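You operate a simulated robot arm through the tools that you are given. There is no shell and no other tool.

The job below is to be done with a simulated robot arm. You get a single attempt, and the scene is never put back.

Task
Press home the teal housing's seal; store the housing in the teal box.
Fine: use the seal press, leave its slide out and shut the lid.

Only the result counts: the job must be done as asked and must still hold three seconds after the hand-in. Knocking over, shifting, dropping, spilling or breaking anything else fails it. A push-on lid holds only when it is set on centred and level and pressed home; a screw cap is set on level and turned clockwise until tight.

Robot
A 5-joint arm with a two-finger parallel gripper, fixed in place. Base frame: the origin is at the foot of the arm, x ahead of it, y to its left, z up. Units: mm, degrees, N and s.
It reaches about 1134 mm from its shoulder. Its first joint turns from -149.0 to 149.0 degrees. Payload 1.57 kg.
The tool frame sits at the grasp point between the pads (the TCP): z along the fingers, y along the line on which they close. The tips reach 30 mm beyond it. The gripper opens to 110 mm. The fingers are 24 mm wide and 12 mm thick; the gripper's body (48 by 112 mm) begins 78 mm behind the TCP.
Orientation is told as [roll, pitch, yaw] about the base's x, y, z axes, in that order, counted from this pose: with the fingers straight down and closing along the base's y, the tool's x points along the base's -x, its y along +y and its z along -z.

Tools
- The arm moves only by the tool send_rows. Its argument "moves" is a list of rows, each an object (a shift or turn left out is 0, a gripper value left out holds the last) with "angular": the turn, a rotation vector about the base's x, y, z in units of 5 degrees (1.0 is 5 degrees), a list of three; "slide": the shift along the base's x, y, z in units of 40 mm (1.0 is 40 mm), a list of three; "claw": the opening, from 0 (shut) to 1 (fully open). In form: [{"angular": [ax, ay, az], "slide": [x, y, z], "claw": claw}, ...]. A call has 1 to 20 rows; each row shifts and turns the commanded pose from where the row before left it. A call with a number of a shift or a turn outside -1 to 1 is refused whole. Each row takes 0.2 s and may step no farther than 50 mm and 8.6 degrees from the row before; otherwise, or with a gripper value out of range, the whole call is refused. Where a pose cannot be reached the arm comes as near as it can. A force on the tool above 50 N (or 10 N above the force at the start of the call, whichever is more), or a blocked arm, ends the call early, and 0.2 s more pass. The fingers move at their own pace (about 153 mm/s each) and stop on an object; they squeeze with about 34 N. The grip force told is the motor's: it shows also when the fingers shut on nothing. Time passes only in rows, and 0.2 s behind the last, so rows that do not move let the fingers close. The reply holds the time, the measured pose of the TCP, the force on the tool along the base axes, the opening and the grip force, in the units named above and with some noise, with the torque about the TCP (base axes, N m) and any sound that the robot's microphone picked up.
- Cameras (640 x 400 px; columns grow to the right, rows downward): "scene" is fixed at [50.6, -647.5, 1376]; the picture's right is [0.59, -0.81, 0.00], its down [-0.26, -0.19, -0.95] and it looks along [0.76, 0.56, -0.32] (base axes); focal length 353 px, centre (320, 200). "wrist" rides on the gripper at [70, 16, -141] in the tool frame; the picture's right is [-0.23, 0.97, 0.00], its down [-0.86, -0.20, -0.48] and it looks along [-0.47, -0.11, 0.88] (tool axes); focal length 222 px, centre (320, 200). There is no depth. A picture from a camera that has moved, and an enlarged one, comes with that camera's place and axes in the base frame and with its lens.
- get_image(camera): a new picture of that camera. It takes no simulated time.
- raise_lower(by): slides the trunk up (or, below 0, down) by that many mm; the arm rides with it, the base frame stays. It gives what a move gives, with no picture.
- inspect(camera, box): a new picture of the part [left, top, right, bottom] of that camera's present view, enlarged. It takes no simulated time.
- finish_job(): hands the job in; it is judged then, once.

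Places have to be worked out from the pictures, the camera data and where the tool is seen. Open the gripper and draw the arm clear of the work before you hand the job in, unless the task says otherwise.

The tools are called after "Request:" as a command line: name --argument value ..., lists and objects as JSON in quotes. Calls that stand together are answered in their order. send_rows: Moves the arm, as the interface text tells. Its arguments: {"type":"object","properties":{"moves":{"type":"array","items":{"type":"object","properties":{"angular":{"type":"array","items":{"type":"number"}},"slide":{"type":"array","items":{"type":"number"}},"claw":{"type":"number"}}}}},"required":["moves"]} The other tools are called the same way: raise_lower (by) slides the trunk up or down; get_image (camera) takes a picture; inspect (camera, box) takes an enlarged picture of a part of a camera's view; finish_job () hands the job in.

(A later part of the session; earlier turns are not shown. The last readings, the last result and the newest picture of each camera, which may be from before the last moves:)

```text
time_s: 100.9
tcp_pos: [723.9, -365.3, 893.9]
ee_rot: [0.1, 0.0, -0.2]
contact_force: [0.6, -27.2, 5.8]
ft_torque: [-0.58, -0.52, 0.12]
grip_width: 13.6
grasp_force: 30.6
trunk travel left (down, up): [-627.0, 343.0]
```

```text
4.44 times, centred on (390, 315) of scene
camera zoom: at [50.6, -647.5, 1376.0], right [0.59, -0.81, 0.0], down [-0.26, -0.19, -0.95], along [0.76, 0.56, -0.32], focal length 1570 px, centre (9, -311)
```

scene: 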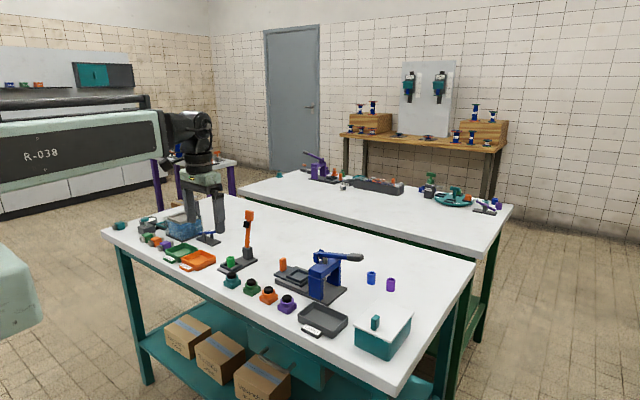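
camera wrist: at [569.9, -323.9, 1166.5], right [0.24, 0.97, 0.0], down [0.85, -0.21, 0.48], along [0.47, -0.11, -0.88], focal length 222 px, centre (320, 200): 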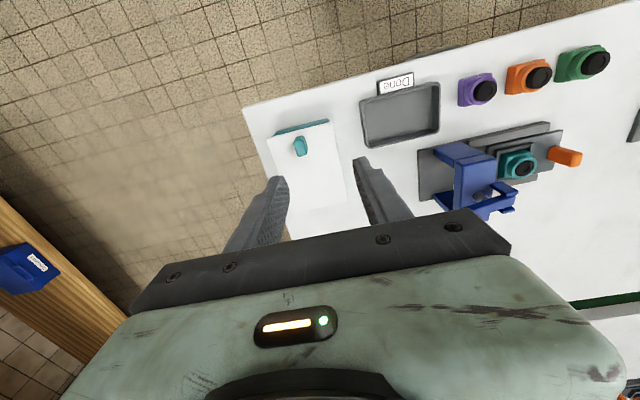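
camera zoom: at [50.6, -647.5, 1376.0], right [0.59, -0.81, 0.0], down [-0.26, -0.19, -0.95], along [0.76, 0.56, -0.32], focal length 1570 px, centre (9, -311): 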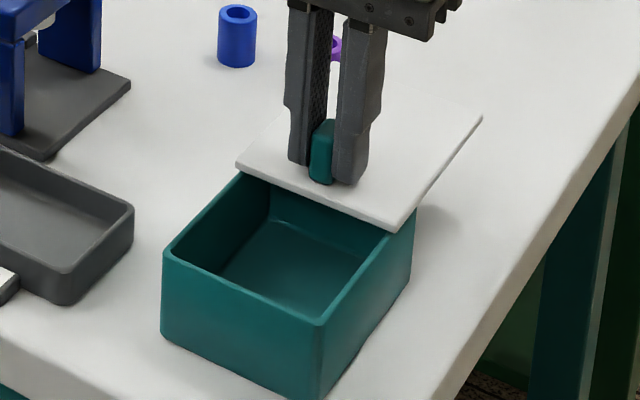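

Opened about 84 mm. The y load is now -27 N (overcorrected), so I'll relieve that and nudge further to find the stop.

Request:
send_rows --moves '[{"slide": [0.0, -0.04, 0]}, {}]'

Request:
send_rows --moves '[{"slide": [0.1, 0, 0]}, {"slide": [0.05, 0, 0]}, {}]'

Request:
inspect --camera "scene" --box '[330, 270, 450, 360]'

```text
time_s: 101.5
tcp_pos: [722.8, -364.8, 893.8]
ee_rot: [0.3, 0.0, -0.2]
contact_force: [-0.5, -17.0, 4.4]
ft_torque: [-0.55, 0.1, 0.16]
grip_width: 13.8
grasp_force: 29.8
trunk travel left (down, up): [-627.0, 343.0]
```

```text
time_s: 102.3
tcp_pos: [730.2, -364.8, 894.5]
ee_rot: [0.3, 0.0, -0.2]
contact_force: [0.0, -9.9, -0.1]
ft_torque: [-0.4, 0.52, 0.11]
grip_width: 13.6
grasp_force: 30.6
trunk travel left (down, up): [-627.0, 343.0]
```

```text
4.44 times, centred on (390, 315) of scene
camera zoom: at [50.6, -647.5, 1376.0], right [0.59, -0.81, 0.0], down [-0.26, -0.19, -0.95], along [0.76, 0.56, -0.32], focal length 1570 px, centre (9, -311)
```

zoom: 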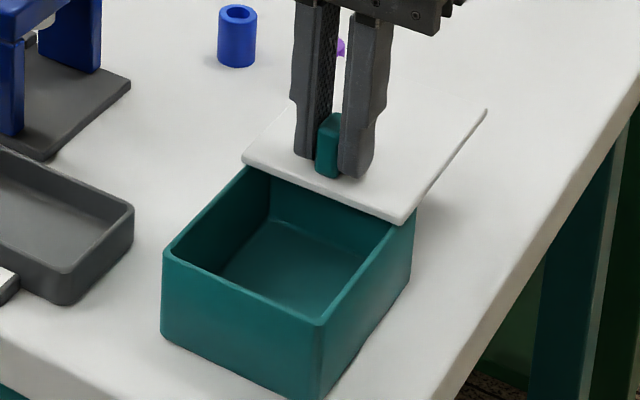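

The lid is open about 90 mm and no stop yet. I'll nudge a little more to see if there's a limit.

Request:
send_rows --moves '[{"slide": [0.07, -0.01, 0]}, {}]'

Request:
send_rows --moves '[{"slide": [0.07, 0, 0]}, {}]'

Request:
inspect --camera "scene" --box '[330, 270, 450, 360]'

```text
time_s: 102.9
tcp_pos: [732.7, -365.8, 894.1]
ee_rot: [0.4, -0.1, -0.1]
contact_force: [0.2, -3.5, -1.8]
ft_torque: [-0.25, 0.09, 0.11]
grip_width: 13.5
grasp_force: 30.3
trunk travel left (down, up): [-627.0, 343.0]
```

```text
time_s: 103.5
tcp_pos: [735.6, -365.0, 893.1]
ee_rot: [0.2, 0.0, -0.1]
contact_force: [0.1, -4.9, -1.8]
ft_torque: [-0.29, -0.11, 0.07]
grip_width: 13.6
grasp_force: 30.3
trunk travel left (down, up): [-627.0, 343.0]
```

```text
4.44 times, centred on (390, 315) of scene
camera zoom: at [50.6, -647.5, 1376.0], right [0.59, -0.81, 0.0], down [-0.26, -0.19, -0.95], along [0.76, 0.56, -0.32], focal length 1570 px, centre (9, -311)
```

zoom: 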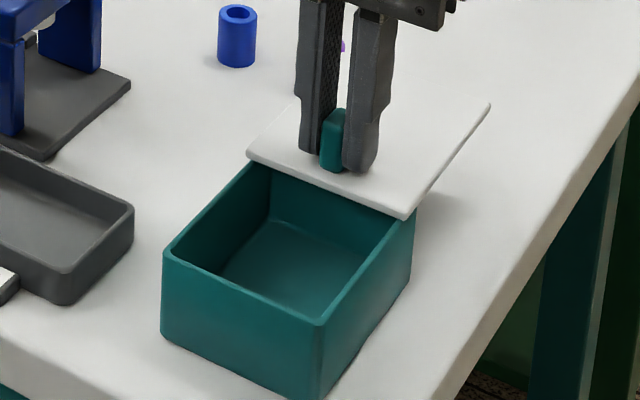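

The opening is wide enough now, with the lid front edge near x≈718. I'll release the knob by a few millimetres first, staying around it, to check that the lid stays put.

Request:
send_rows --moves '[{"claw": 0.15}, {"claw": 0.18}, {}, {}]'

Request:
inspect --camera "scene" --box '[350, 270, 440, 340]'

```text
time_s: 104.5
tcp_pos: [736.6, -365.0, 894.7]
ee_rot: [0.2, 0.0, -0.3]
contact_force: [0.3, 0.1, 0.7]
ft_torque: [0.01, -0.01, -0.05]
grip_width: 19.7
grasp_force: 0.1
trunk travel left (down, up): [-627.0, 343.0]
```

```text
5.71 times, centred on (395, 305) of scene
camera zoom: at [50.6, -647.5, 1376.0], right [0.59, -0.81, 0.0], down [-0.26, -0.19, -0.95], along [0.76, 0.56, -0.32], focal length 2019 px, centre (-109, -400)
```

zoom: 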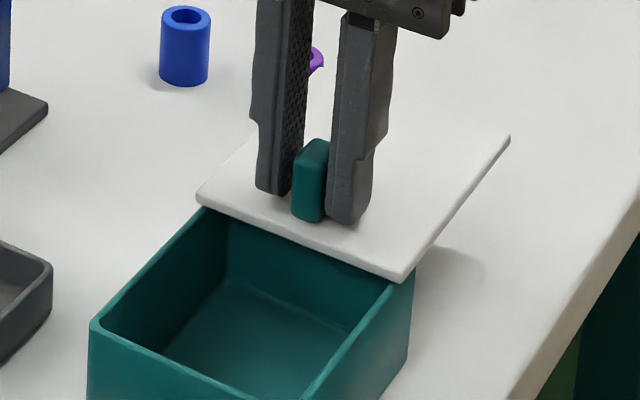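

The lid stays in place on its own. I'll open, raise clear, spin back to yaw -90 and go to the pressed housing in the nest.

Request:
send_rows --moves '[{"claw": 0.4}, {"claw": 0.55}, {}]'

Request:
raise_lower --by 138

Request:
send_rows --moves '[{"slide": [0.034, 0.4375, 0], "angular": [0, 0, -1]}, {"slide": [0.034, 0.4375, 0], "angular": [0, 0, -1]}, {"slide": [0.034, 0.4375, 0], "angular": [0, 0, -1]}, {"slide": [0.034, 0.4375, 0], "angular": [0, 0, -1]}, {"slide": [0.034, 0.4375, 0], "angular": [0, 0, -1]}, {"slide": [0.034, 0.4375, 0], "angular": [0, 0, -1]}, {"slide": [0.034, 0.4375, 0], "angular": [0, 0, -1]}, {"slide": [0.034, 0.4375, 0], "angular": [0, 0, -1]}, {"slide": [0.034, 0.4375, 0], "angular": [0, 0, -1]}, {"slide": [0.034, 0.4375, 0], "angular": [0, 0, -1]}, {"slide": [0.034, 0.4375, 0], "angular": [0, 0, -1]}, {"slide": [0.034, 0.4375, 0], "angular": [0, 0, -1]}, {"slide": [0.034, 0.4375, 0], "angular": [0, 0, -1]}, {"slide": [0.034, 0.4375, 0], "angular": [0, 0, -1]}, {"slide": [0.034, 0.4375, 0], "angular": [0, 0, -1]}, {"slide": [0.034, 0.4375, 0], "angular": [0, 0, -1]}, {"slide": [0.034, 0.4375, 0], "angular": [0, 0, -1]}, {"slide": [0.034, 0.4375, 0], "angular": [0, 0, -1]}, {"angular": [0, 0, -0.12]}]'

Request:
get_image --camera "wrist"

Request:
inspect --camera "wrist" --box '[240, 80, 420, 220]'

Request:
get_image --camera "scene"

```text
time_s: 105.3
tcp_pos: [735.5, -365.0, 894.7]
ee_rot: [0.2, -0.1, -0.1]
contact_force: [0.1, -0.1, 0.2]
ft_torque: [0.01, 0.01, -0.02]
grip_width: 60.4
grasp_force: 0.0
trunk travel left (down, up): [-627.0, 343.0]
```

```text
time_s: 107.0
tcp_pos: [735.8, -365.1, 1032.5]
ee_rot: [0.2, 0.0, -0.3]
contact_force: [-0.3, 1.0, -0.1]
ft_torque: [0.01, 0.0, -0.01]
grip_width: 60.6
grasp_force: 0.1
trunk travel left (down, up): [-765.0, 205.0]
```

```text
time_s: 111.0
tcp_pos: [759.2, -48.8, 1031.3]
ee_rot: [0.2, 0.0, -91.0]
contact_force: [-0.9, 0.9, 0.6]
ft_torque: [0.0, 0.02, 0.01]
grip_width: 60.6
grasp_force: 0.0
trunk travel left (down, up): [-765.0, 205.0]
```

```text
taken
camera wrist: at [775.6, 20.0, 1174.1], right [0.97, -0.24, 0.0], down [-0.21, -0.85, 0.48], along [-0.11, -0.47, -0.88], focal length 222 px, centre (320, 200)
```

wrist: 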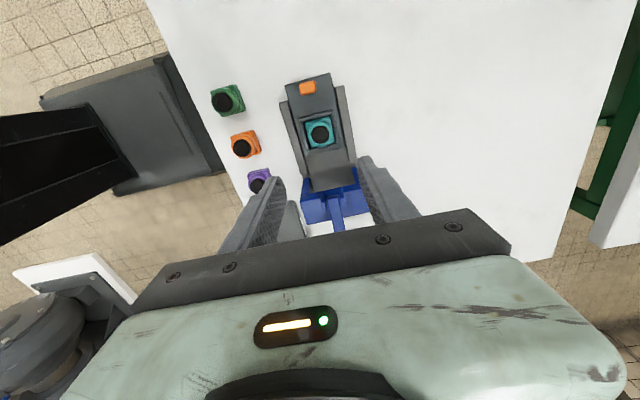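

```text
2.86 times, centred on (330, 150) of wrist
camera zoom: at [775.6, 20.0, 1174.1], right [0.97, -0.24, 0.0], down [-0.21, -0.85, 0.48], along [-0.11, -0.47, -0.88], focal length 635 px, centre (291, 343)
```

zoom: 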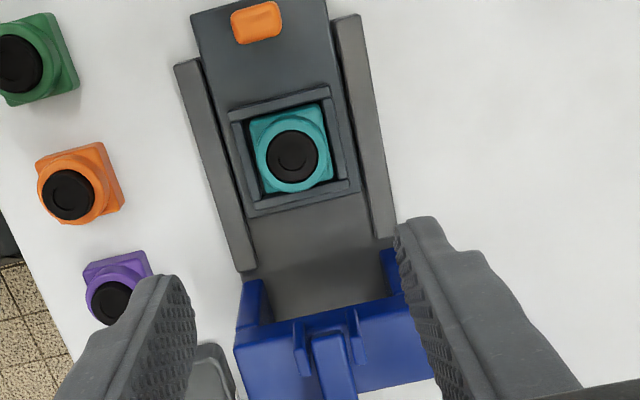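

```text
taken
```

scene: 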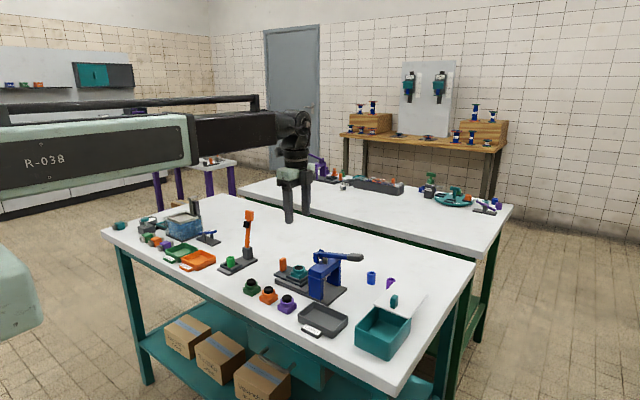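

The housing sits in the nest with its seal flush. I'll align by +1.3 mm in x and descend in two stages to the same grip height as before.

Request:
send_rows --moves '[{"slide": [0.033, 0.01, 0]}, {}]'

Request:
raise_lower --by -140

Request:
inspect --camera "wrist" --box '[240, 100, 420, 230]'

Request:
inspect --camera "scene" --box '[260, 220, 350, 300]'

```text
time_s: 111.6
tcp_pos: [762.1, -49.1, 1031.9]
ee_rot: [0.1, -0.1, -90.9]
contact_force: [0.3, -0.3, 0.3]
ft_torque: [0.0, -0.02, -0.02]
grip_width: 60.9
grasp_force: 0.0
trunk travel left (down, up): [-765.0, 205.0]
```

```text
time_s: 113.2
tcp_pos: [762.1, -49.1, 892.1]
ee_rot: [0.2, -0.1, -90.8]
contact_force: [-0.7, -0.5, 1.1]
ft_torque: [0.03, 0.01, -0.02]
grip_width: 60.7
grasp_force: 0.1
trunk travel left (down, up): [-625.0, 345.0]
```

```text
3.08 times, centred on (330, 165) of wrist
camera zoom: at [777.0, 20.1, 1034.2], right [0.97, -0.24, 0.0], down [-0.21, -0.85, 0.48], along [-0.11, -0.47, -0.88], focal length 684 px, centre (289, 308)
```

zoom: 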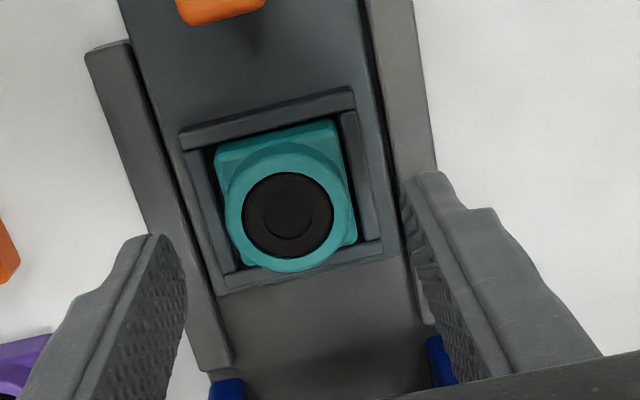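

```text
5.00 times, centred on (305, 260) of scene
camera zoom: at [50.6, -647.5, 1376.0], right [0.59, -0.81, 0.0], down [-0.26, -0.19, -0.95], along [0.76, 0.56, -0.32], focal length 1767 px, centre (395, -100)
```

zoom: 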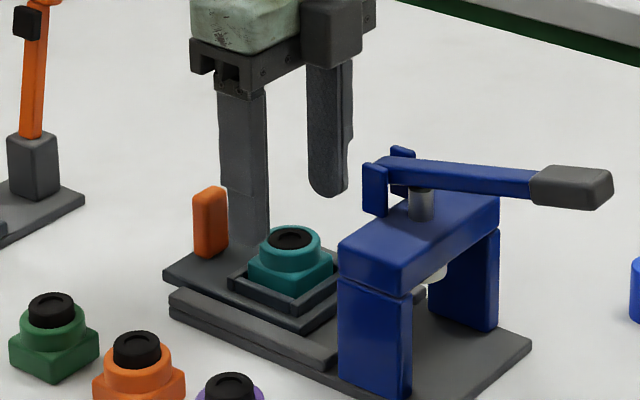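

Aligned. I'll descend the remaining 34 mm, with the tips just above the nest walls, and close on the base.

Request:
raise_lower --by -34

Request:
send_rows --moves '[{"claw": 0.45}, {"claw": 0.38}, {"claw": 0.3}, {"claw": 0.2}, {"claw": 0.2}]'

Request:
inspect --camera "wrist" --box '[250, 110, 410, 220]'

Request:
inspect --camera "scene" --box '[270, 240, 340, 300]'

```text
time_s: 114.0
tcp_pos: [762.6, -48.5, 857.9]
ee_rot: [0.2, 0.0, -90.8]
contact_force: [0.2, -0.1, -0.5]
ft_torque: [-0.02, 0.0, 0.02]
grip_width: 60.3
grasp_force: 0.0
trunk travel left (down, up): [-591.0, 379.0]
```

```text
time_s: 115.2
tcp_pos: [761.8, -48.7, 858.0]
ee_rot: [0.2, 0.0, -90.8]
contact_force: [-0.4, 0.4, 1.1]
ft_torque: [0.01, 0.0, -0.01]
grip_width: 37.3
grasp_force: 33.2
trunk travel left (down, up): [-591.0, 379.0]
```

```text
3.64 times, centred on (330, 165) of wrist
camera zoom: at [777.0, 20.1, 1000.2], right [0.97, -0.24, 0.0], down [-0.21, -0.85, 0.48], along [-0.11, -0.47, -0.88], focal length 808 px, centre (284, 327)
```

zoom: 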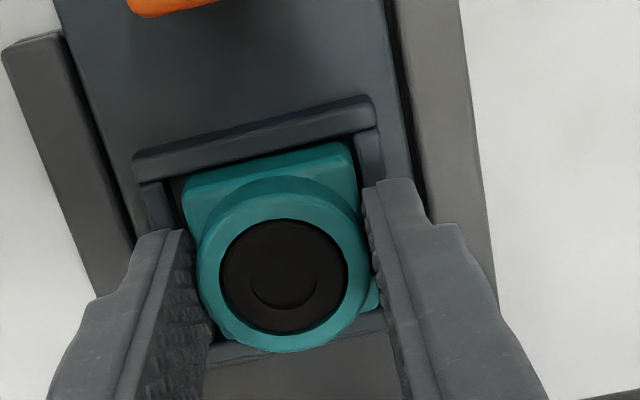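

```text
6.67 times, centred on (305, 270) of scene
camera zoom: at [50.6, -647.5, 1376.0], right [0.59, -0.81, 0.0], down [-0.26, -0.19, -0.95], along [0.76, 0.56, -0.32], focal length 2356 px, centre (420, -267)
```

zoom: 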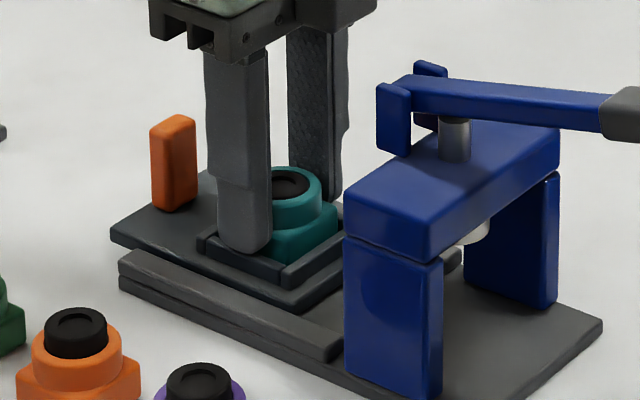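

The housing is gripped at 37.3 mm with 33 N. I'll lift it straight up, then go high over toward the box.

Request:
raise_lower --by 40

Request:
raise_lower --by 140

Request:
inspect --camera "scene" --box '[240, 180, 380, 300]'

```text
time_s: 116.1
tcp_pos: [761.5, -49.4, 896.9]
ee_rot: [0.2, 0.1, -90.8]
contact_force: [0.9, 0.0, -1.2]
ft_torque: [0.0, -0.02, 0.0]
grip_width: 37.2
grasp_force: 33.9
trunk travel left (down, up): [-631.0, 339.0]
```

```text
time_s: 117.7
tcp_pos: [761.5, -49.5, 1037.4]
ee_rot: [0.2, -0.1, -90.8]
contact_force: [0.0, 0.0, -1.0]
ft_torque: [-0.03, -0.01, -0.01]
grip_width: 37.3
grasp_force: 33.9
trunk travel left (down, up): [-771.0, 199.0]
```

```text
3.33 times, centred on (310, 240) of scene
camera zoom: at [50.6, -647.5, 1376.0], right [0.59, -0.81, 0.0], down [-0.26, -0.19, -0.95], along [0.76, 0.56, -0.32], focal length 1178 px, centre (353, 67)
```

zoom: 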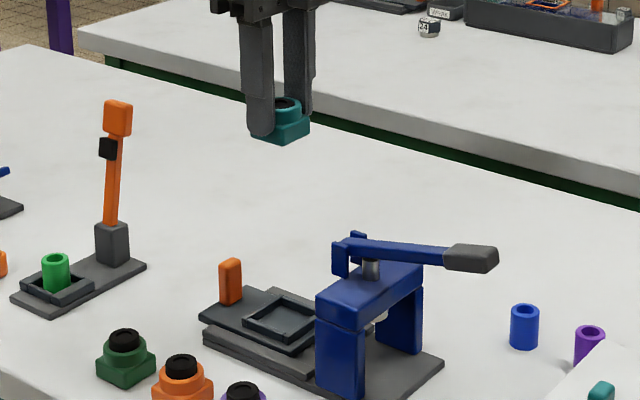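

The housing is held securely. I'll carry it over the box opening, centred near (672, -366).

Request:
send_rows --moves '[{"slide": [-0.275, -0.9875, 0]}, {"slide": [-0.275, -0.9875, 0]}, {"slide": [-0.275, -0.9875, 0]}, {"slide": [-0.275, -0.9875, 0]}, {"slide": [-0.275, -0.9875, 0]}, {"slide": [-0.275, -0.9875, 0]}, {"slide": [-0.275, -0.9875, 0]}, {"slide": [-0.275, -0.9875, 0], "angular": [0, 0, 0.15]}]'

Request:
get_image --camera "wrist"

Request:
inspect --camera "wrist" --box '[230, 80, 410, 220]'

Request:
inspect --camera "scene" --box '[320, 220, 450, 360]'

```text
time_s: 119.5
tcp_pos: [679.2, -365.0, 1038.0]
ee_rot: [0.2, 0.0, -89.9]
contact_force: [0.0, -0.2, -1.1]
ft_torque: [-0.02, 0.02, 0.01]
grip_width: 37.0
grasp_force: 34.1
trunk travel left (down, up): [-771.0, 199.0]
```

```text
taken
camera wrist: at [693.5, -296.3, 1180.0], right [0.97, -0.23, 0.0], down [-0.2, -0.85, 0.48], along [-0.11, -0.47, -0.88], focal length 222 px, centre (320, 200)
```

wrist: 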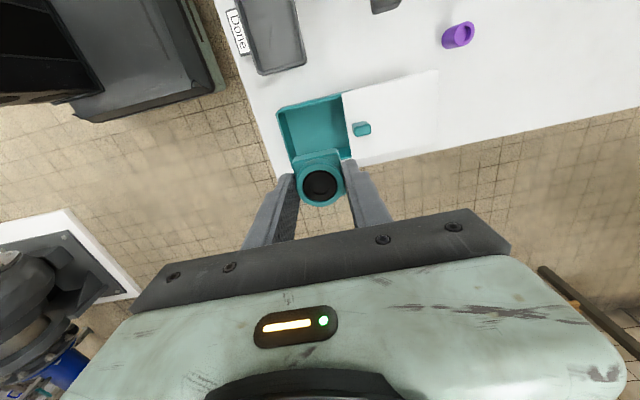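

```text
2.86 times, centred on (320, 150) of wrist
camera zoom: at [693.5, -296.3, 1180.0], right [0.97, -0.23, 0.0], down [-0.2, -0.85, 0.48], along [-0.11, -0.47, -0.88], focal length 635 px, centre (320, 343)
```

zoom: 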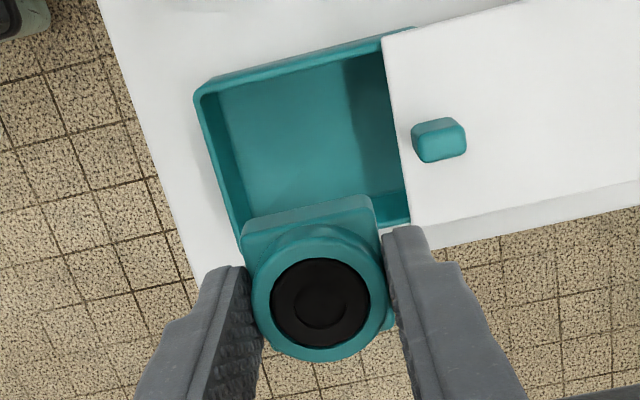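

```text
2.86 times, centred on (385, 290) of scene
camera zoom: at [50.6, -647.5, 1376.0], right [0.59, -0.81, 0.0], down [-0.26, -0.19, -0.95], along [0.76, 0.56, -0.32], focal length 1010 px, centre (134, -57)
```

zoom: 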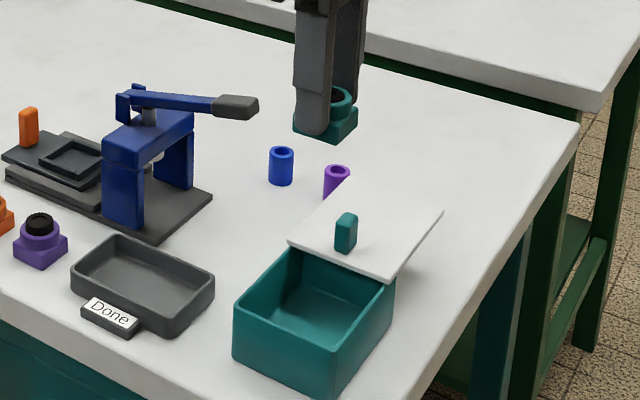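

The opening spans about x 630–717 and y -326 to -406. I'll shift -4 mm in x and +1 mm in y, then lower to just above the rim to check.

Request:
send_rows --moves '[{"slide": [-0.1, 0.025, 0]}, {}]'

Request:
raise_lower --by -128

Request:
get_image --camera "wrist"

Request:
inspect --camera "wrist" --box '[230, 80, 410, 220]'

Request:
inspect --camera "scene" --box '[330, 250, 440, 360]'

```text
time_s: 120.1
tcp_pos: [673.6, -364.9, 1038.1]
ee_rot: [0.3, 0.0, -90.0]
contact_force: [0.5, 0.2, -2.3]
ft_torque: [-0.03, -0.01, 0.02]
grip_width: 37.6
grasp_force: 33.8
trunk travel left (down, up): [-771.0, 199.0]
```

```text
time_s: 121.7
tcp_pos: [673.0, -365.0, 910.2]
ee_rot: [0.3, 0.1, -90.0]
contact_force: [-0.5, -0.7, -1.6]
ft_torque: [0.03, -0.02, -0.01]
grip_width: 37.3
grasp_force: 34.2
trunk travel left (down, up): [-643.0, 327.0]
```

```text
taken
camera wrist: at [688.1, -295.5, 1052.1], right [0.97, -0.23, 0.0], down [-0.2, -0.85, 0.48], along [-0.11, -0.47, -0.88], focal length 222 px, centre (320, 200)
```

wrist: 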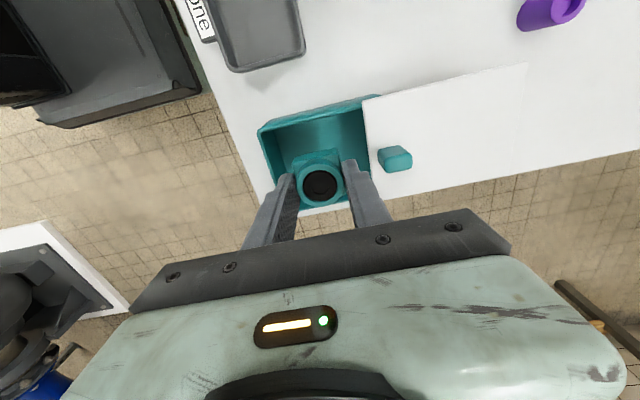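

```text
2.86 times, centred on (320, 150) of wrist
camera zoom: at [688.1, -295.5, 1052.1], right [0.97, -0.23, 0.0], down [-0.2, -0.85, 0.48], along [-0.11, -0.47, -0.88], focal length 635 px, centre (320, 343)
```

zoom: 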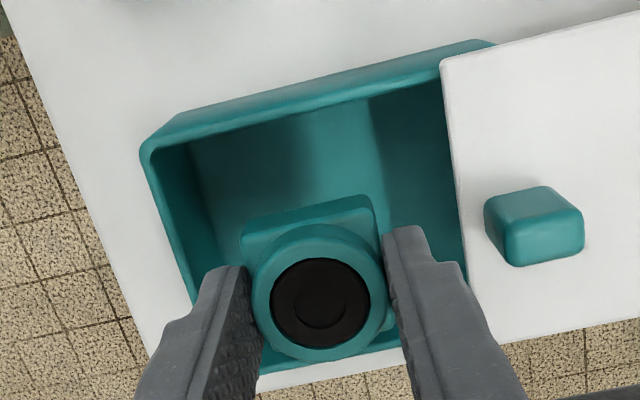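

```text
3.64 times, centred on (385, 305) of scene
camera zoom: at [50.6, -647.5, 1376.0], right [0.59, -0.81, 0.0], down [-0.26, -0.19, -0.95], along [0.76, 0.56, -0.32], focal length 1285 px, centre (84, -182)
```

zoom: 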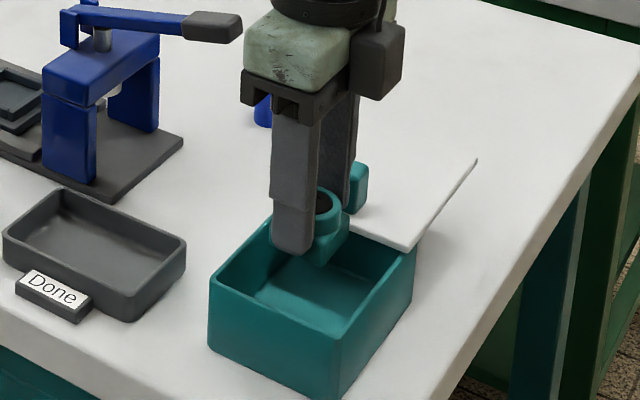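

The housing is well centred over the opening, with margins on both sides. I'll lower it into the box, then feel for the floor in small steps.

Request:
raise_lower --by -30

Request:
inspect --camera "wrist" --box '[230, 80, 410, 220]'

Request:
inspect --camera "scene" --box '[340, 270, 430, 350]'

```text
time_s: 122.5
tcp_pos: [671.4, -365.4, 879.7]
ee_rot: [0.2, 0.0, -90.0]
contact_force: [0.3, -0.6, -1.0]
ft_torque: [-0.04, -0.01, -0.01]
grip_width: 37.1
grasp_force: 34.3
trunk travel left (down, up): [-613.0, 357.0]
```

```text
2.86 times, centred on (320, 150) of wrist
camera zoom: at [688.1, -295.5, 1022.1], right [0.97, -0.23, 0.0], down [-0.2, -0.85, 0.48], along [-0.11, -0.47, -0.88], focal length 635 px, centre (320, 343)
```

zoom: 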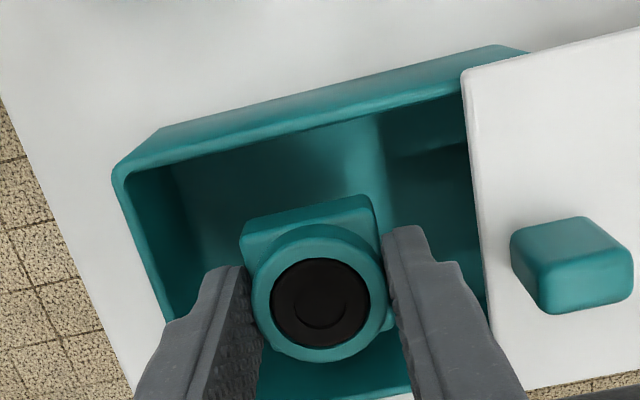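

```text
5.00 times, centred on (385, 310) of scene
camera zoom: at [50.6, -647.5, 1376.0], right [0.59, -0.81, 0.0], down [-0.26, -0.19, -0.95], along [0.76, 0.56, -0.32], focal length 1767 px, centre (-5, -350)
```

zoom: 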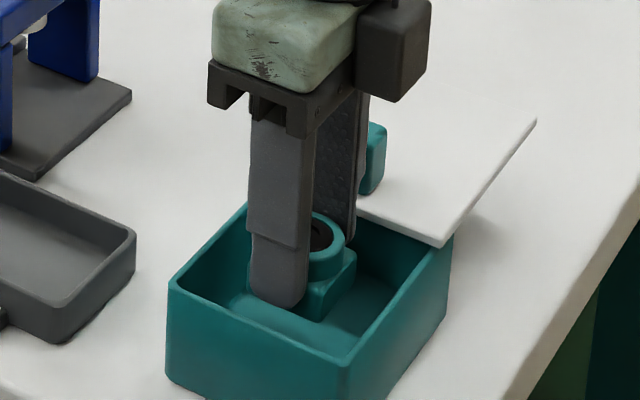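

Clear on all sides. I'll continue lowering toward the box floor.

Request:
raise_lower --by -28

Request:
raise_lower --by -4

Request:
raise_lower --by -2

Request:
inspect --camera "wrist" --box '[230, 80, 410, 220]'

```text
time_s: 123.2
tcp_pos: [673.7, -364.8, 852.4]
ee_rot: [0.2, 0.0, -90.0]
contact_force: [-0.6, 0.0, -1.0]
ft_torque: [-0.02, -0.01, -0.02]
grip_width: 37.1
grasp_force: 34.2
trunk travel left (down, up): [-585.0, 385.0]
```

```text
time_s: 123.7
tcp_pos: [673.0, -365.0, 847.2]
ee_rot: [0.2, 0.0, -90.0]
contact_force: [0.2, 0.3, -1.7]
ft_torque: [-0.01, -0.02, -0.04]
grip_width: 37.3
grasp_force: 34.3
trunk travel left (down, up): [-581.0, 389.0]
```

```text
time_s: 124.2
tcp_pos: [671.9, -364.3, 845.4]
ee_rot: [0.3, 0.0, -90.0]
contact_force: [-0.3, 0.0, -1.9]
ft_torque: [-0.03, 0.01, 0.01]
grip_width: 37.3
grasp_force: 33.6
trunk travel left (down, up): [-579.0, 391.0]
```

```text
2.86 times, centred on (320, 150) of wrist
camera zoom: at [688.1, -295.5, 988.1], right [0.97, -0.23, 0.0], down [-0.2, -0.85, 0.48], along [-0.11, -0.47, -0.88], focal length 635 px, centre (320, 343)
```

zoom: 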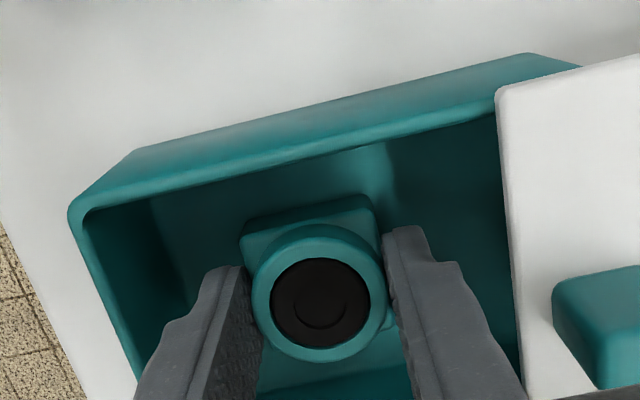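

Housing bottom is at about z 808.6 with no contact. Continuing in small steps.

Request:
raise_lower --by -2

Request:
raise_lower --by -1.5

Request:
raise_lower --by -1

```text
time_s: 124.8
tcp_pos: [673.2, -365.0, 843.4]
ee_rot: [0.2, 0.0, -90.1]
contact_force: [0.7, -0.1, 1.2]
ft_torque: [-0.01, 0.04, 0.04]
grip_width: 37.4
grasp_force: 34.2
trunk travel left (down, up): [-577.0, 393.0]
```

```text
time_s: 125.3
tcp_pos: [673.7, -364.2, 844.4]
ee_rot: [0.4, -0.1, -90.0]
contact_force: [8.4, -4.8, 26.4]
ft_torque: [0.06, -0.22, -0.05]
grip_width: 37.6
grasp_force: 33.7
trunk travel left (down, up): [-576.0, 394.0]
```

```text
time_s: 125.8
tcp_pos: [672.3, -364.7, 844.7]
ee_rot: [0.3, -0.1, -90.0]
contact_force: [10.6, -4.9, 29.1]
ft_torque: [-0.18, -0.36, 0.02]
grip_width: 37.4
grasp_force: 33.3
trunk travel left (down, up): [-575.0, 395.0]
```

The housing touched the box floor. I'll relieve the load and open the fingers only slightly.

Request:
raise_lower --by 1.5

Request:
send_rows --moves '[{"claw": 0.37}, {"claw": 0.4}, {"claw": 0.42}, {}]'

Request:
inspect --camera "wrist" --box '[230, 80, 410, 220]'

```text
time_s: 126.3
tcp_pos: [671.5, -364.8, 842.6]
ee_rot: [0.1, 0.0, -90.0]
contact_force: [0.0, 1.5, 2.7]
ft_torque: [-0.01, -0.06, 0.01]
grip_width: 37.4
grasp_force: 34.4
trunk travel left (down, up): [-576.0, 394.0]
```

```text
time_s: 127.3
tcp_pos: [674.2, -364.5, 843.3]
ee_rot: [0.2, 0.0, -90.0]
contact_force: [0.1, -0.4, -0.9]
ft_torque: [0.02, 0.01, 0.02]
grip_width: 46.5
grasp_force: 0.0
trunk travel left (down, up): [-576.0, 394.0]
```

```text
2.86 times, centred on (320, 150) of wrist
camera zoom: at [688.1, -295.5, 985.1], right [0.97, -0.23, 0.0], down [-0.2, -0.85, 0.48], along [-0.11, -0.47, -0.88], focal length 635 px, centre (320, 343)
```

zoom: 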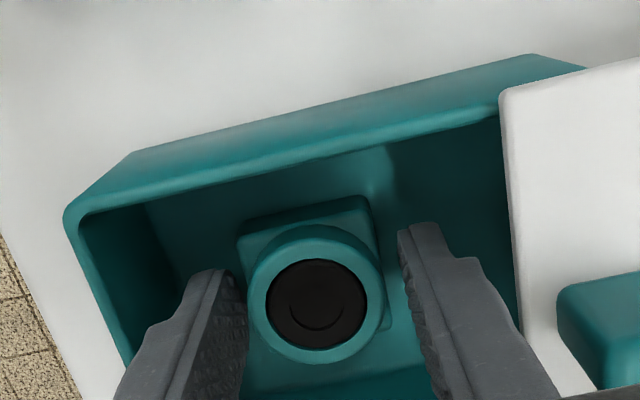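

Released, and the housing sits flat on the box floor. I'll raise the gripper straight up out of the box.

Request:
raise_lower --by 60

Request:
raise_lower --by 130

Request:
get_image --camera "wrist"

Request:
inspect --camera "scene" --box '[330, 260, 440, 360]'

```text
time_s: 128.3
tcp_pos: [672.3, -364.8, 902.1]
ee_rot: [0.3, 0.0, -90.0]
contact_force: [-0.3, 0.3, 0.9]
ft_torque: [0.04, -0.02, 0.0]
grip_width: 46.1
grasp_force: 0.1
trunk travel left (down, up): [-636.0, 334.0]
```

```text
time_s: 129.9
tcp_pos: [673.6, -365.4, 1031.4]
ee_rot: [0.2, 0.0, -90.0]
contact_force: [0.2, -0.3, -0.4]
ft_torque: [-0.01, 0.01, 0.0]
grip_width: 46.0
grasp_force: 0.0
trunk travel left (down, up): [-766.0, 204.0]
```

```text
taken
camera wrist: at [688.1, -295.5, 1175.1], right [0.97, -0.23, 0.0], down [-0.2, -0.85, 0.48], along [-0.11, -0.47, -0.88], focal length 222 px, centre (320, 200)
```

wrist: 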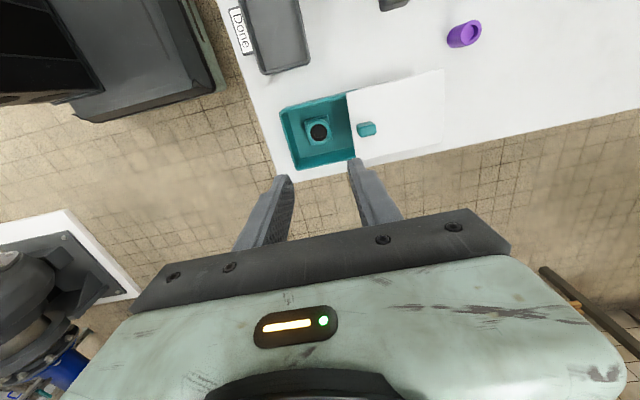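

```text
4.00 times, centred on (385, 310) of scene
camera zoom: at [50.6, -647.5, 1376.0], right [0.59, -0.81, 0.0], down [-0.26, -0.19, -0.95], along [0.76, 0.56, -0.32], focal length 1413 px, centre (60, -240)
```

zoom: 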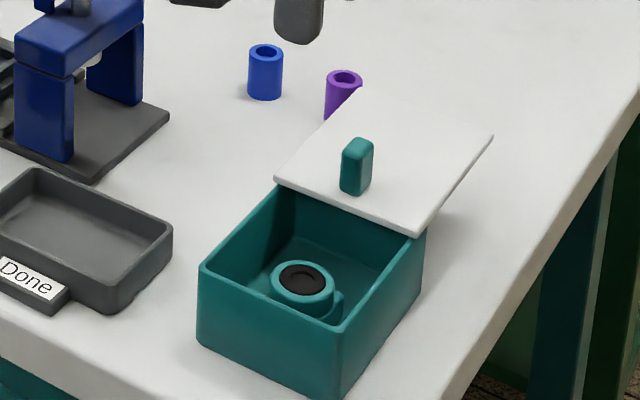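

The housing stands upright in the box with its seal flush. To shut the lid, I'll close the fingers, go to the +x side of the knob (now near x≈735) and push it back toward -x.

Request:
send_rows --moves '[{"slide": [0.87, 0, 0], "claw": 0.2}, {"slide": [0.87, 0, 0], "claw": 0.0}, {"slide": [0.87, 0, 0], "claw": 0.0}, {"claw": 0.0}]'

Request:
raise_lower --by -105

Request:
get_image --camera "wrist"

Request:
inspect --camera "scene" --box '[330, 240, 450, 340]'

```text
time_s: 130.9
tcp_pos: [776.4, -364.9, 1032.0]
ee_rot: [0.1, 0.0, -90.0]
contact_force: [-0.8, -0.7, -0.2]
ft_torque: [0.04, 0.02, -0.01]
grip_width: 0.0
grasp_force: 21.4
trunk travel left (down, up): [-766.0, 204.0]
```

```text
time_s: 132.2
tcp_pos: [775.8, -364.7, 927.6]
ee_rot: [0.2, 0.0, -90.1]
contact_force: [-0.5, 0.2, 0.0]
ft_torque: [0.0, 0.04, 0.02]
grip_width: 0.3
grasp_force: 21.0
trunk travel left (down, up): [-661.0, 309.0]
```

```text
taken
camera wrist: at [789.9, -296.6, 1070.2], right [0.97, -0.23, 0.0], down [-0.2, -0.85, 0.48], along [-0.11, -0.47, -0.88], focal length 222 px, centre (320, 200)
```

wrist: 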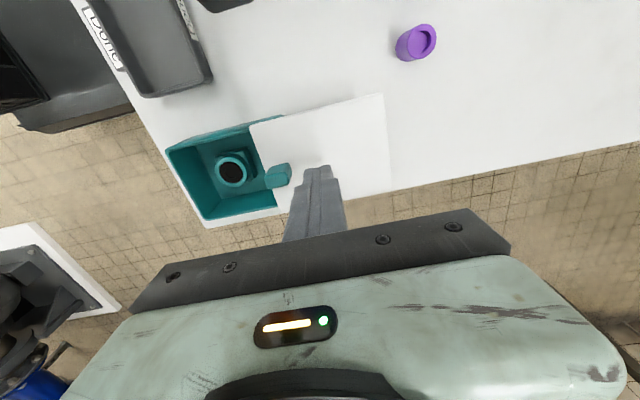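

```text
4.00 times, centred on (390, 290) of scene
camera zoom: at [50.6, -647.5, 1376.0], right [0.59, -0.81, 0.0], down [-0.26, -0.19, -0.95], along [0.76, 0.56, -0.32], focal length 1413 px, centre (40, -160)
```

zoom: 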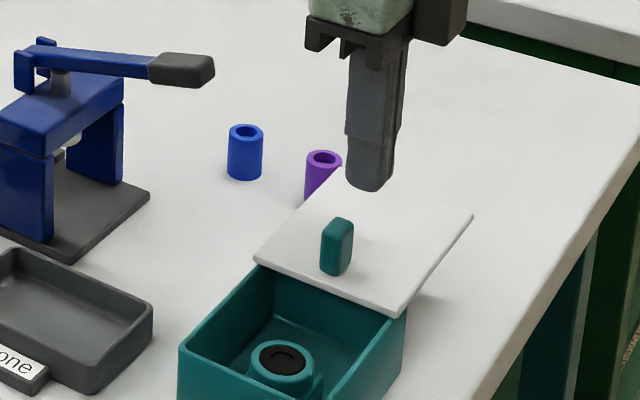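

Fingers are on the +x side of the knob. I'll lower so the tips are about 5 mm above the lid.

Request:
raise_lower --by -33

Request:
inspect --camera "scene" --box '[330, 250, 450, 350]'

Request:
inspect --camera "wrist" --box '[200, 110, 400, 240]'

```text
time_s: 133.0
tcp_pos: [775.5, -366.0, 894.0]
ee_rot: [0.2, 0.0, -90.0]
contact_force: [0.8, 0.7, -0.1]
ft_torque: [0.0, 0.0, -0.03]
grip_width: 0.1
grasp_force: 21.3
trunk travel left (down, up): [-628.0, 342.0]
```

```text
4.00 times, centred on (390, 300) of scene
camera zoom: at [50.6, -647.5, 1376.0], right [0.59, -0.81, 0.0], down [-0.26, -0.19, -0.95], along [0.76, 0.56, -0.32], focal length 1413 px, centre (40, -200)
```

zoom: 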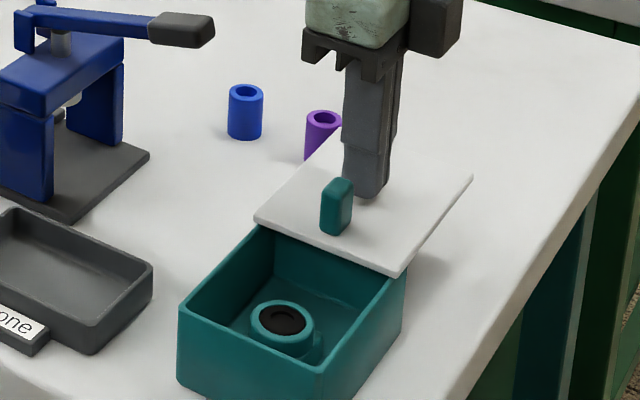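

```text
3.08 times, centred on (300, 175) of wrist
camera zoom: at [789.8, -296.6, 1037.1], right [0.97, -0.23, 0.0], down [-0.2, -0.85, 0.48], along [-0.11, -0.47, -0.88], focal length 684 px, centre (382, 277)
```

zoom: 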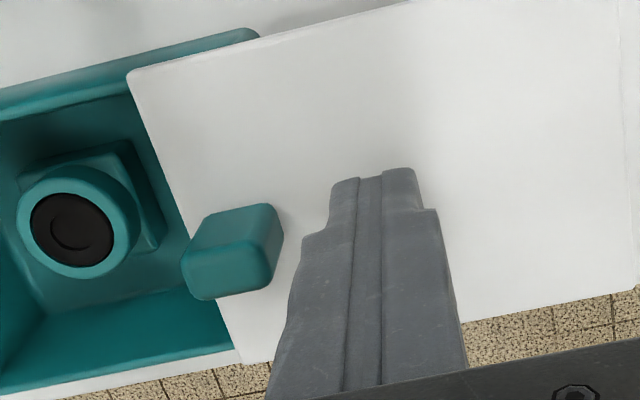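

Aligned with the knob. I'll push toward -x and watch the force.

Request:
send_rows --moves '[{"slide": [-0.25, 0, 0]}, {"slide": [-0.2, 0, 0]}, {"slide": [-0.2, 0, 0]}, {"slide": [-0.25, 0, 0]}, {"slide": [-0.25, 0, 0]}, {}]'

Request:
inspect --camera "scene" --box '[330, 250, 450, 350]'

```text
time_s: 134.4
tcp_pos: [728.7, -368.0, 894.8]
ee_rot: [0.2, 0.0, -90.0]
contact_force: [0.5, 0.5, 0.4]
ft_torque: [0.03, 0.02, 0.02]
grip_width: 0.0
grasp_force: 21.1
trunk travel left (down, up): [-628.0, 342.0]
```

```text
4.00 times, centred on (390, 300) of scene
camera zoom: at [50.6, -647.5, 1376.0], right [0.59, -0.81, 0.0], down [-0.26, -0.19, -0.95], along [0.76, 0.56, -0.32], focal length 1413 px, centre (40, -200)
```

zoom: 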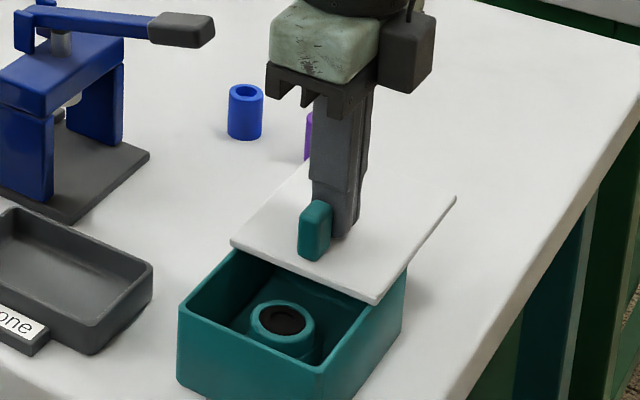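

The lid is sliding shut smoothly. I'll continue, with a slight +y correction.

Request:
send_rows --moves '[{"slide": [-0.25, 0.02, 0]}, {"slide": [-0.25, 0.02, 0]}, {"slide": [-0.25, 0, 0]}, {"slide": [-0.25, 0, 0]}, {}]'

Request:
inspect --camera "scene" --box '[330, 250, 450, 350]'

```text
time_s: 135.6
tcp_pos: [689.7, -362.2, 894.8]
ee_rot: [0.2, -0.1, -89.9]
contact_force: [0.9, 0.1, -0.5]
ft_torque: [0.02, 0.0, 0.03]
grip_width: 0.2
grasp_force: 21.2
trunk travel left (down, up): [-628.0, 342.0]
```

```text
4.00 times, centred on (390, 300) of scene
camera zoom: at [50.6, -647.5, 1376.0], right [0.59, -0.81, 0.0], down [-0.26, -0.19, -0.95], along [0.76, 0.56, -0.32], focal length 1413 px, centre (40, -200)
```

zoom: 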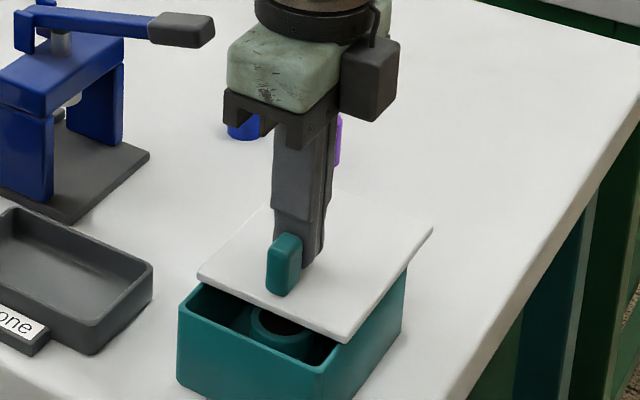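

About 26 mm remain. I'll go on in smaller steps toward the closed stop.

Request:
send_rows --moves '[{"slide": [-0.15, -0.01, 0]}, {"slide": [-0.15, 0, 0]}, {"slide": [-0.15, 0, 0]}, {}]'

Request:
send_rows --moves '[{"slide": [-0.08, 0, 0]}, {}]'

Request:
send_rows --moves '[{"slide": [-0.05, 0, 0]}, {}]'

Request:
inspect --camera "scene" --box '[340, 270, 430, 350]'

```text
time_s: 136.6
tcp_pos: [670.2, -364.7, 894.9]
ee_rot: [0.2, 0.0, -89.9]
contact_force: [0.4, -0.6, 0.0]
ft_torque: [-0.01, 0.01, -0.01]
grip_width: 0.0
grasp_force: 21.3
trunk travel left (down, up): [-628.0, 342.0]
```

```text
time_s: 137.2
tcp_pos: [666.7, -364.5, 895.8]
ee_rot: [0.2, 0.0, -90.0]
contact_force: [0.2, 0.3, 0.1]
ft_torque: [0.0, -0.02, 0.02]
grip_width: 0.4
grasp_force: 21.0
trunk travel left (down, up): [-628.0, 342.0]
```

```text
time_s: 137.8
tcp_pos: [665.5, -365.6, 894.7]
ee_rot: [0.1, 0.0, -90.0]
contact_force: [-0.3, -0.4, -1.4]
ft_torque: [-0.01, -0.01, -0.03]
grip_width: 0.0
grasp_force: 21.2
trunk travel left (down, up): [-628.0, 342.0]
```

```text
5.00 times, centred on (385, 310) of scene
camera zoom: at [50.6, -647.5, 1376.0], right [0.59, -0.81, 0.0], down [-0.26, -0.19, -0.95], along [0.76, 0.56, -0.32], focal length 1767 px, centre (-5, -350)
```

zoom: 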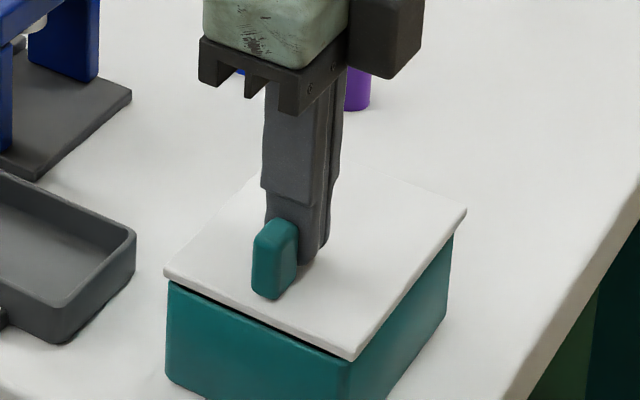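

The lid is nearly shut, with a thin dark gap still at the front. I'll continue in 1–1.5 mm steps until the stop is felt.

Request:
send_rows --moves '[{"slide": [-0.04, 0, 0]}, {}]'

Request:
send_rows --moves '[{"slide": [-0.04, 0, 0]}, {}]'

Request:
send_rows --moves '[{"slide": [-0.04, 0, 0]}, {}]'

Request:
inspect --camera "scene" --box '[350, 300, 420, 350]'

```text
time_s: 138.4
tcp_pos: [664.7, -364.5, 894.3]
ee_rot: [0.2, -0.1, -90.0]
contact_force: [0.6, -0.5, -0.4]
ft_torque: [-0.02, -0.03, -0.03]
grip_width: 0.2
grasp_force: 21.8
trunk travel left (down, up): [-628.0, 342.0]
```

```text
time_s: 139.0
tcp_pos: [663.1, -364.8, 895.4]
ee_rot: [0.1, -0.1, -90.1]
contact_force: [0.1, 0.5, 0.9]
ft_torque: [0.0, 0.02, -0.03]
grip_width: 0.1
grasp_force: 21.6
trunk travel left (down, up): [-628.0, 342.0]
```

```text
time_s: 139.6
tcp_pos: [660.4, -364.2, 894.1]
ee_rot: [0.3, 0.0, -90.0]
contact_force: [0.8, 1.4, -0.3]
ft_torque: [-0.03, 0.0, -0.01]
grip_width: 0.2
grasp_force: 21.2
trunk travel left (down, up): [-628.0, 342.0]
```

```text
8.00 times, centred on (385, 325) of scene
camera zoom: at [50.6, -647.5, 1376.0], right [0.59, -0.81, 0.0], down [-0.26, -0.19, -0.95], along [0.76, 0.56, -0.32], focal length 2827 px, centre (-200, -800)
```

zoom: 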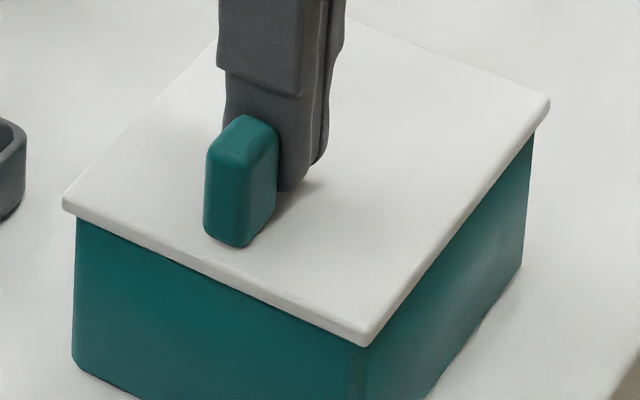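

The front gap has closed. I'll push a little more to confirm the hard stop.

Request:
send_rows --moves '[{"slide": [-0.03, 0, 0]}, {}]'

Request:
send_rows --moves '[{"slide": [-0.03, 0, 0]}, {}]'

Request:
inspect --camera "scene" --box '[350, 300, 420, 350]'

```text
time_s: 140.2
tcp_pos: [660.6, -364.6, 894.4]
ee_rot: [0.2, 0.1, -89.9]
contact_force: [14.3, 2.0, 5.2]
ft_torque: [0.05, -0.1, -0.02]
grip_width: 0.1
grasp_force: 21.4
trunk travel left (down, up): [-628.0, 342.0]
```

```text
time_s: 140.8
tcp_pos: [660.8, -364.1, 894.6]
ee_rot: [0.3, -0.2, -90.0]
contact_force: [21.2, 2.9, 9.1]
ft_torque: [0.04, -0.24, 0.01]
grip_width: 0.0
grasp_force: 21.5
trunk travel left (down, up): [-628.0, 342.0]
```

```text
8.00 times, centred on (385, 325) of scene
camera zoom: at [50.6, -647.5, 1376.0], right [0.59, -0.81, 0.0], down [-0.26, -0.19, -0.95], along [0.76, 0.56, -0.32], focal length 2827 px, centre (-200, -800)
```

zoom: 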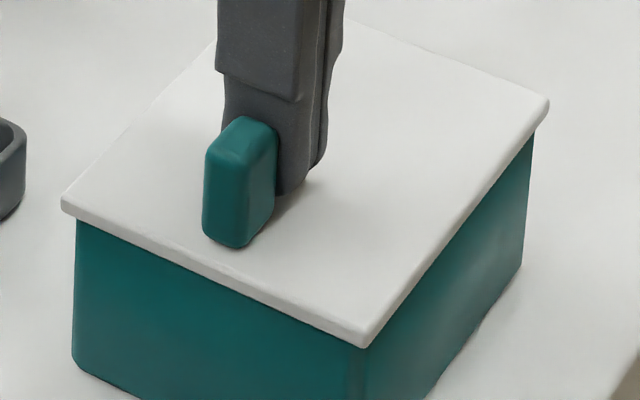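

Firm stop at 21 N, so the lid is fully shut. I'll back off in +x, raise clear and open the gripper.

Request:
send_rows --moves '[{"slide": [0.1, 0, 0]}, {"slide": [0.3, 0, 0]}, {}]'

Request:
raise_lower --by 150

Request:
send_rows --moves '[{"slide": [-0.8, 0, 0], "claw": 0.5}, {"slide": [-0.8, 0, 0], "claw": 1.0}, {"slide": [-0.8, 0, 0], "claw": 1.0}, {"slide": [-0.8, 0, 0], "claw": 1.0}, {}]'

Request:
get_image --camera "scene"

Request:
inspect --camera "scene" --box '[200, 220, 430, 370]'

Request:
get_image --camera "wrist"

```text
time_s: 141.6
tcp_pos: [674.0, -365.0, 894.8]
ee_rot: [0.2, 0.1, -90.0]
contact_force: [-0.8, 0.9, -0.9]
ft_torque: [-0.01, -0.02, -0.01]
grip_width: 0.0
grasp_force: 21.4
trunk travel left (down, up): [-628.0, 342.0]
```

```text
time_s: 143.4
tcp_pos: [674.5, -364.9, 1044.7]
ee_rot: [0.2, -0.1, -90.0]
contact_force: [-0.7, 0.8, -1.0]
ft_torque: [-0.01, 0.02, -0.02]
grip_width: 0.0
grasp_force: 21.1
trunk travel left (down, up): [-778.0, 192.0]
```

```text
time_s: 144.6
tcp_pos: [547.2, -363.1, 1045.7]
ee_rot: [0.2, -0.1, -89.9]
contact_force: [-0.3, -0.6, 0.4]
ft_torque: [-0.02, -0.01, 0.02]
grip_width: 110.1
grasp_force: 0.1
trunk travel left (down, up): [-778.0, 192.0]
```

```text
taken
```

scene: 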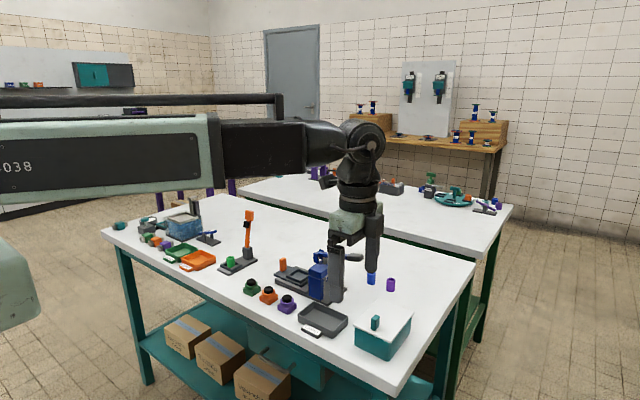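

```text
2.67 times, centred on (315, 295) of scene
camera zoom: at [50.6, -647.5, 1376.0], right [0.59, -0.81, 0.0], down [-0.26, -0.19, -0.95], along [0.76, 0.56, -0.32], focal length 942 px, centre (333, -53)
```

zoom: 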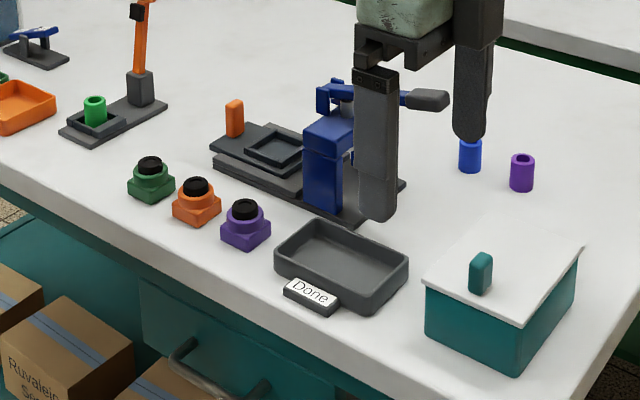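

```text
taken
camera wrist: at [561.1, -295.2, 1187.2], right [0.97, -0.23, 0.0], down [-0.2, -0.85, 0.48], along [-0.11, -0.47, -0.88], focal length 222 px, centre (320, 200)
```

wrist: 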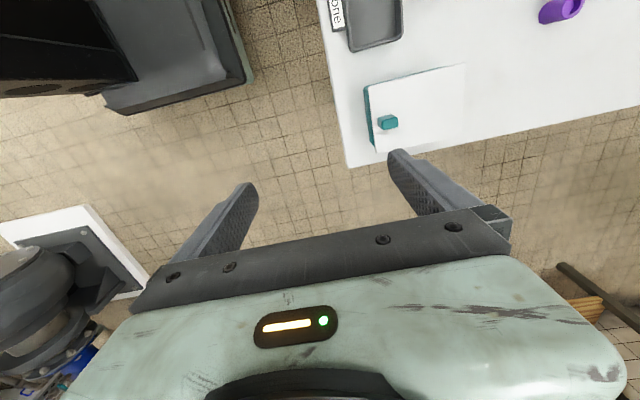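

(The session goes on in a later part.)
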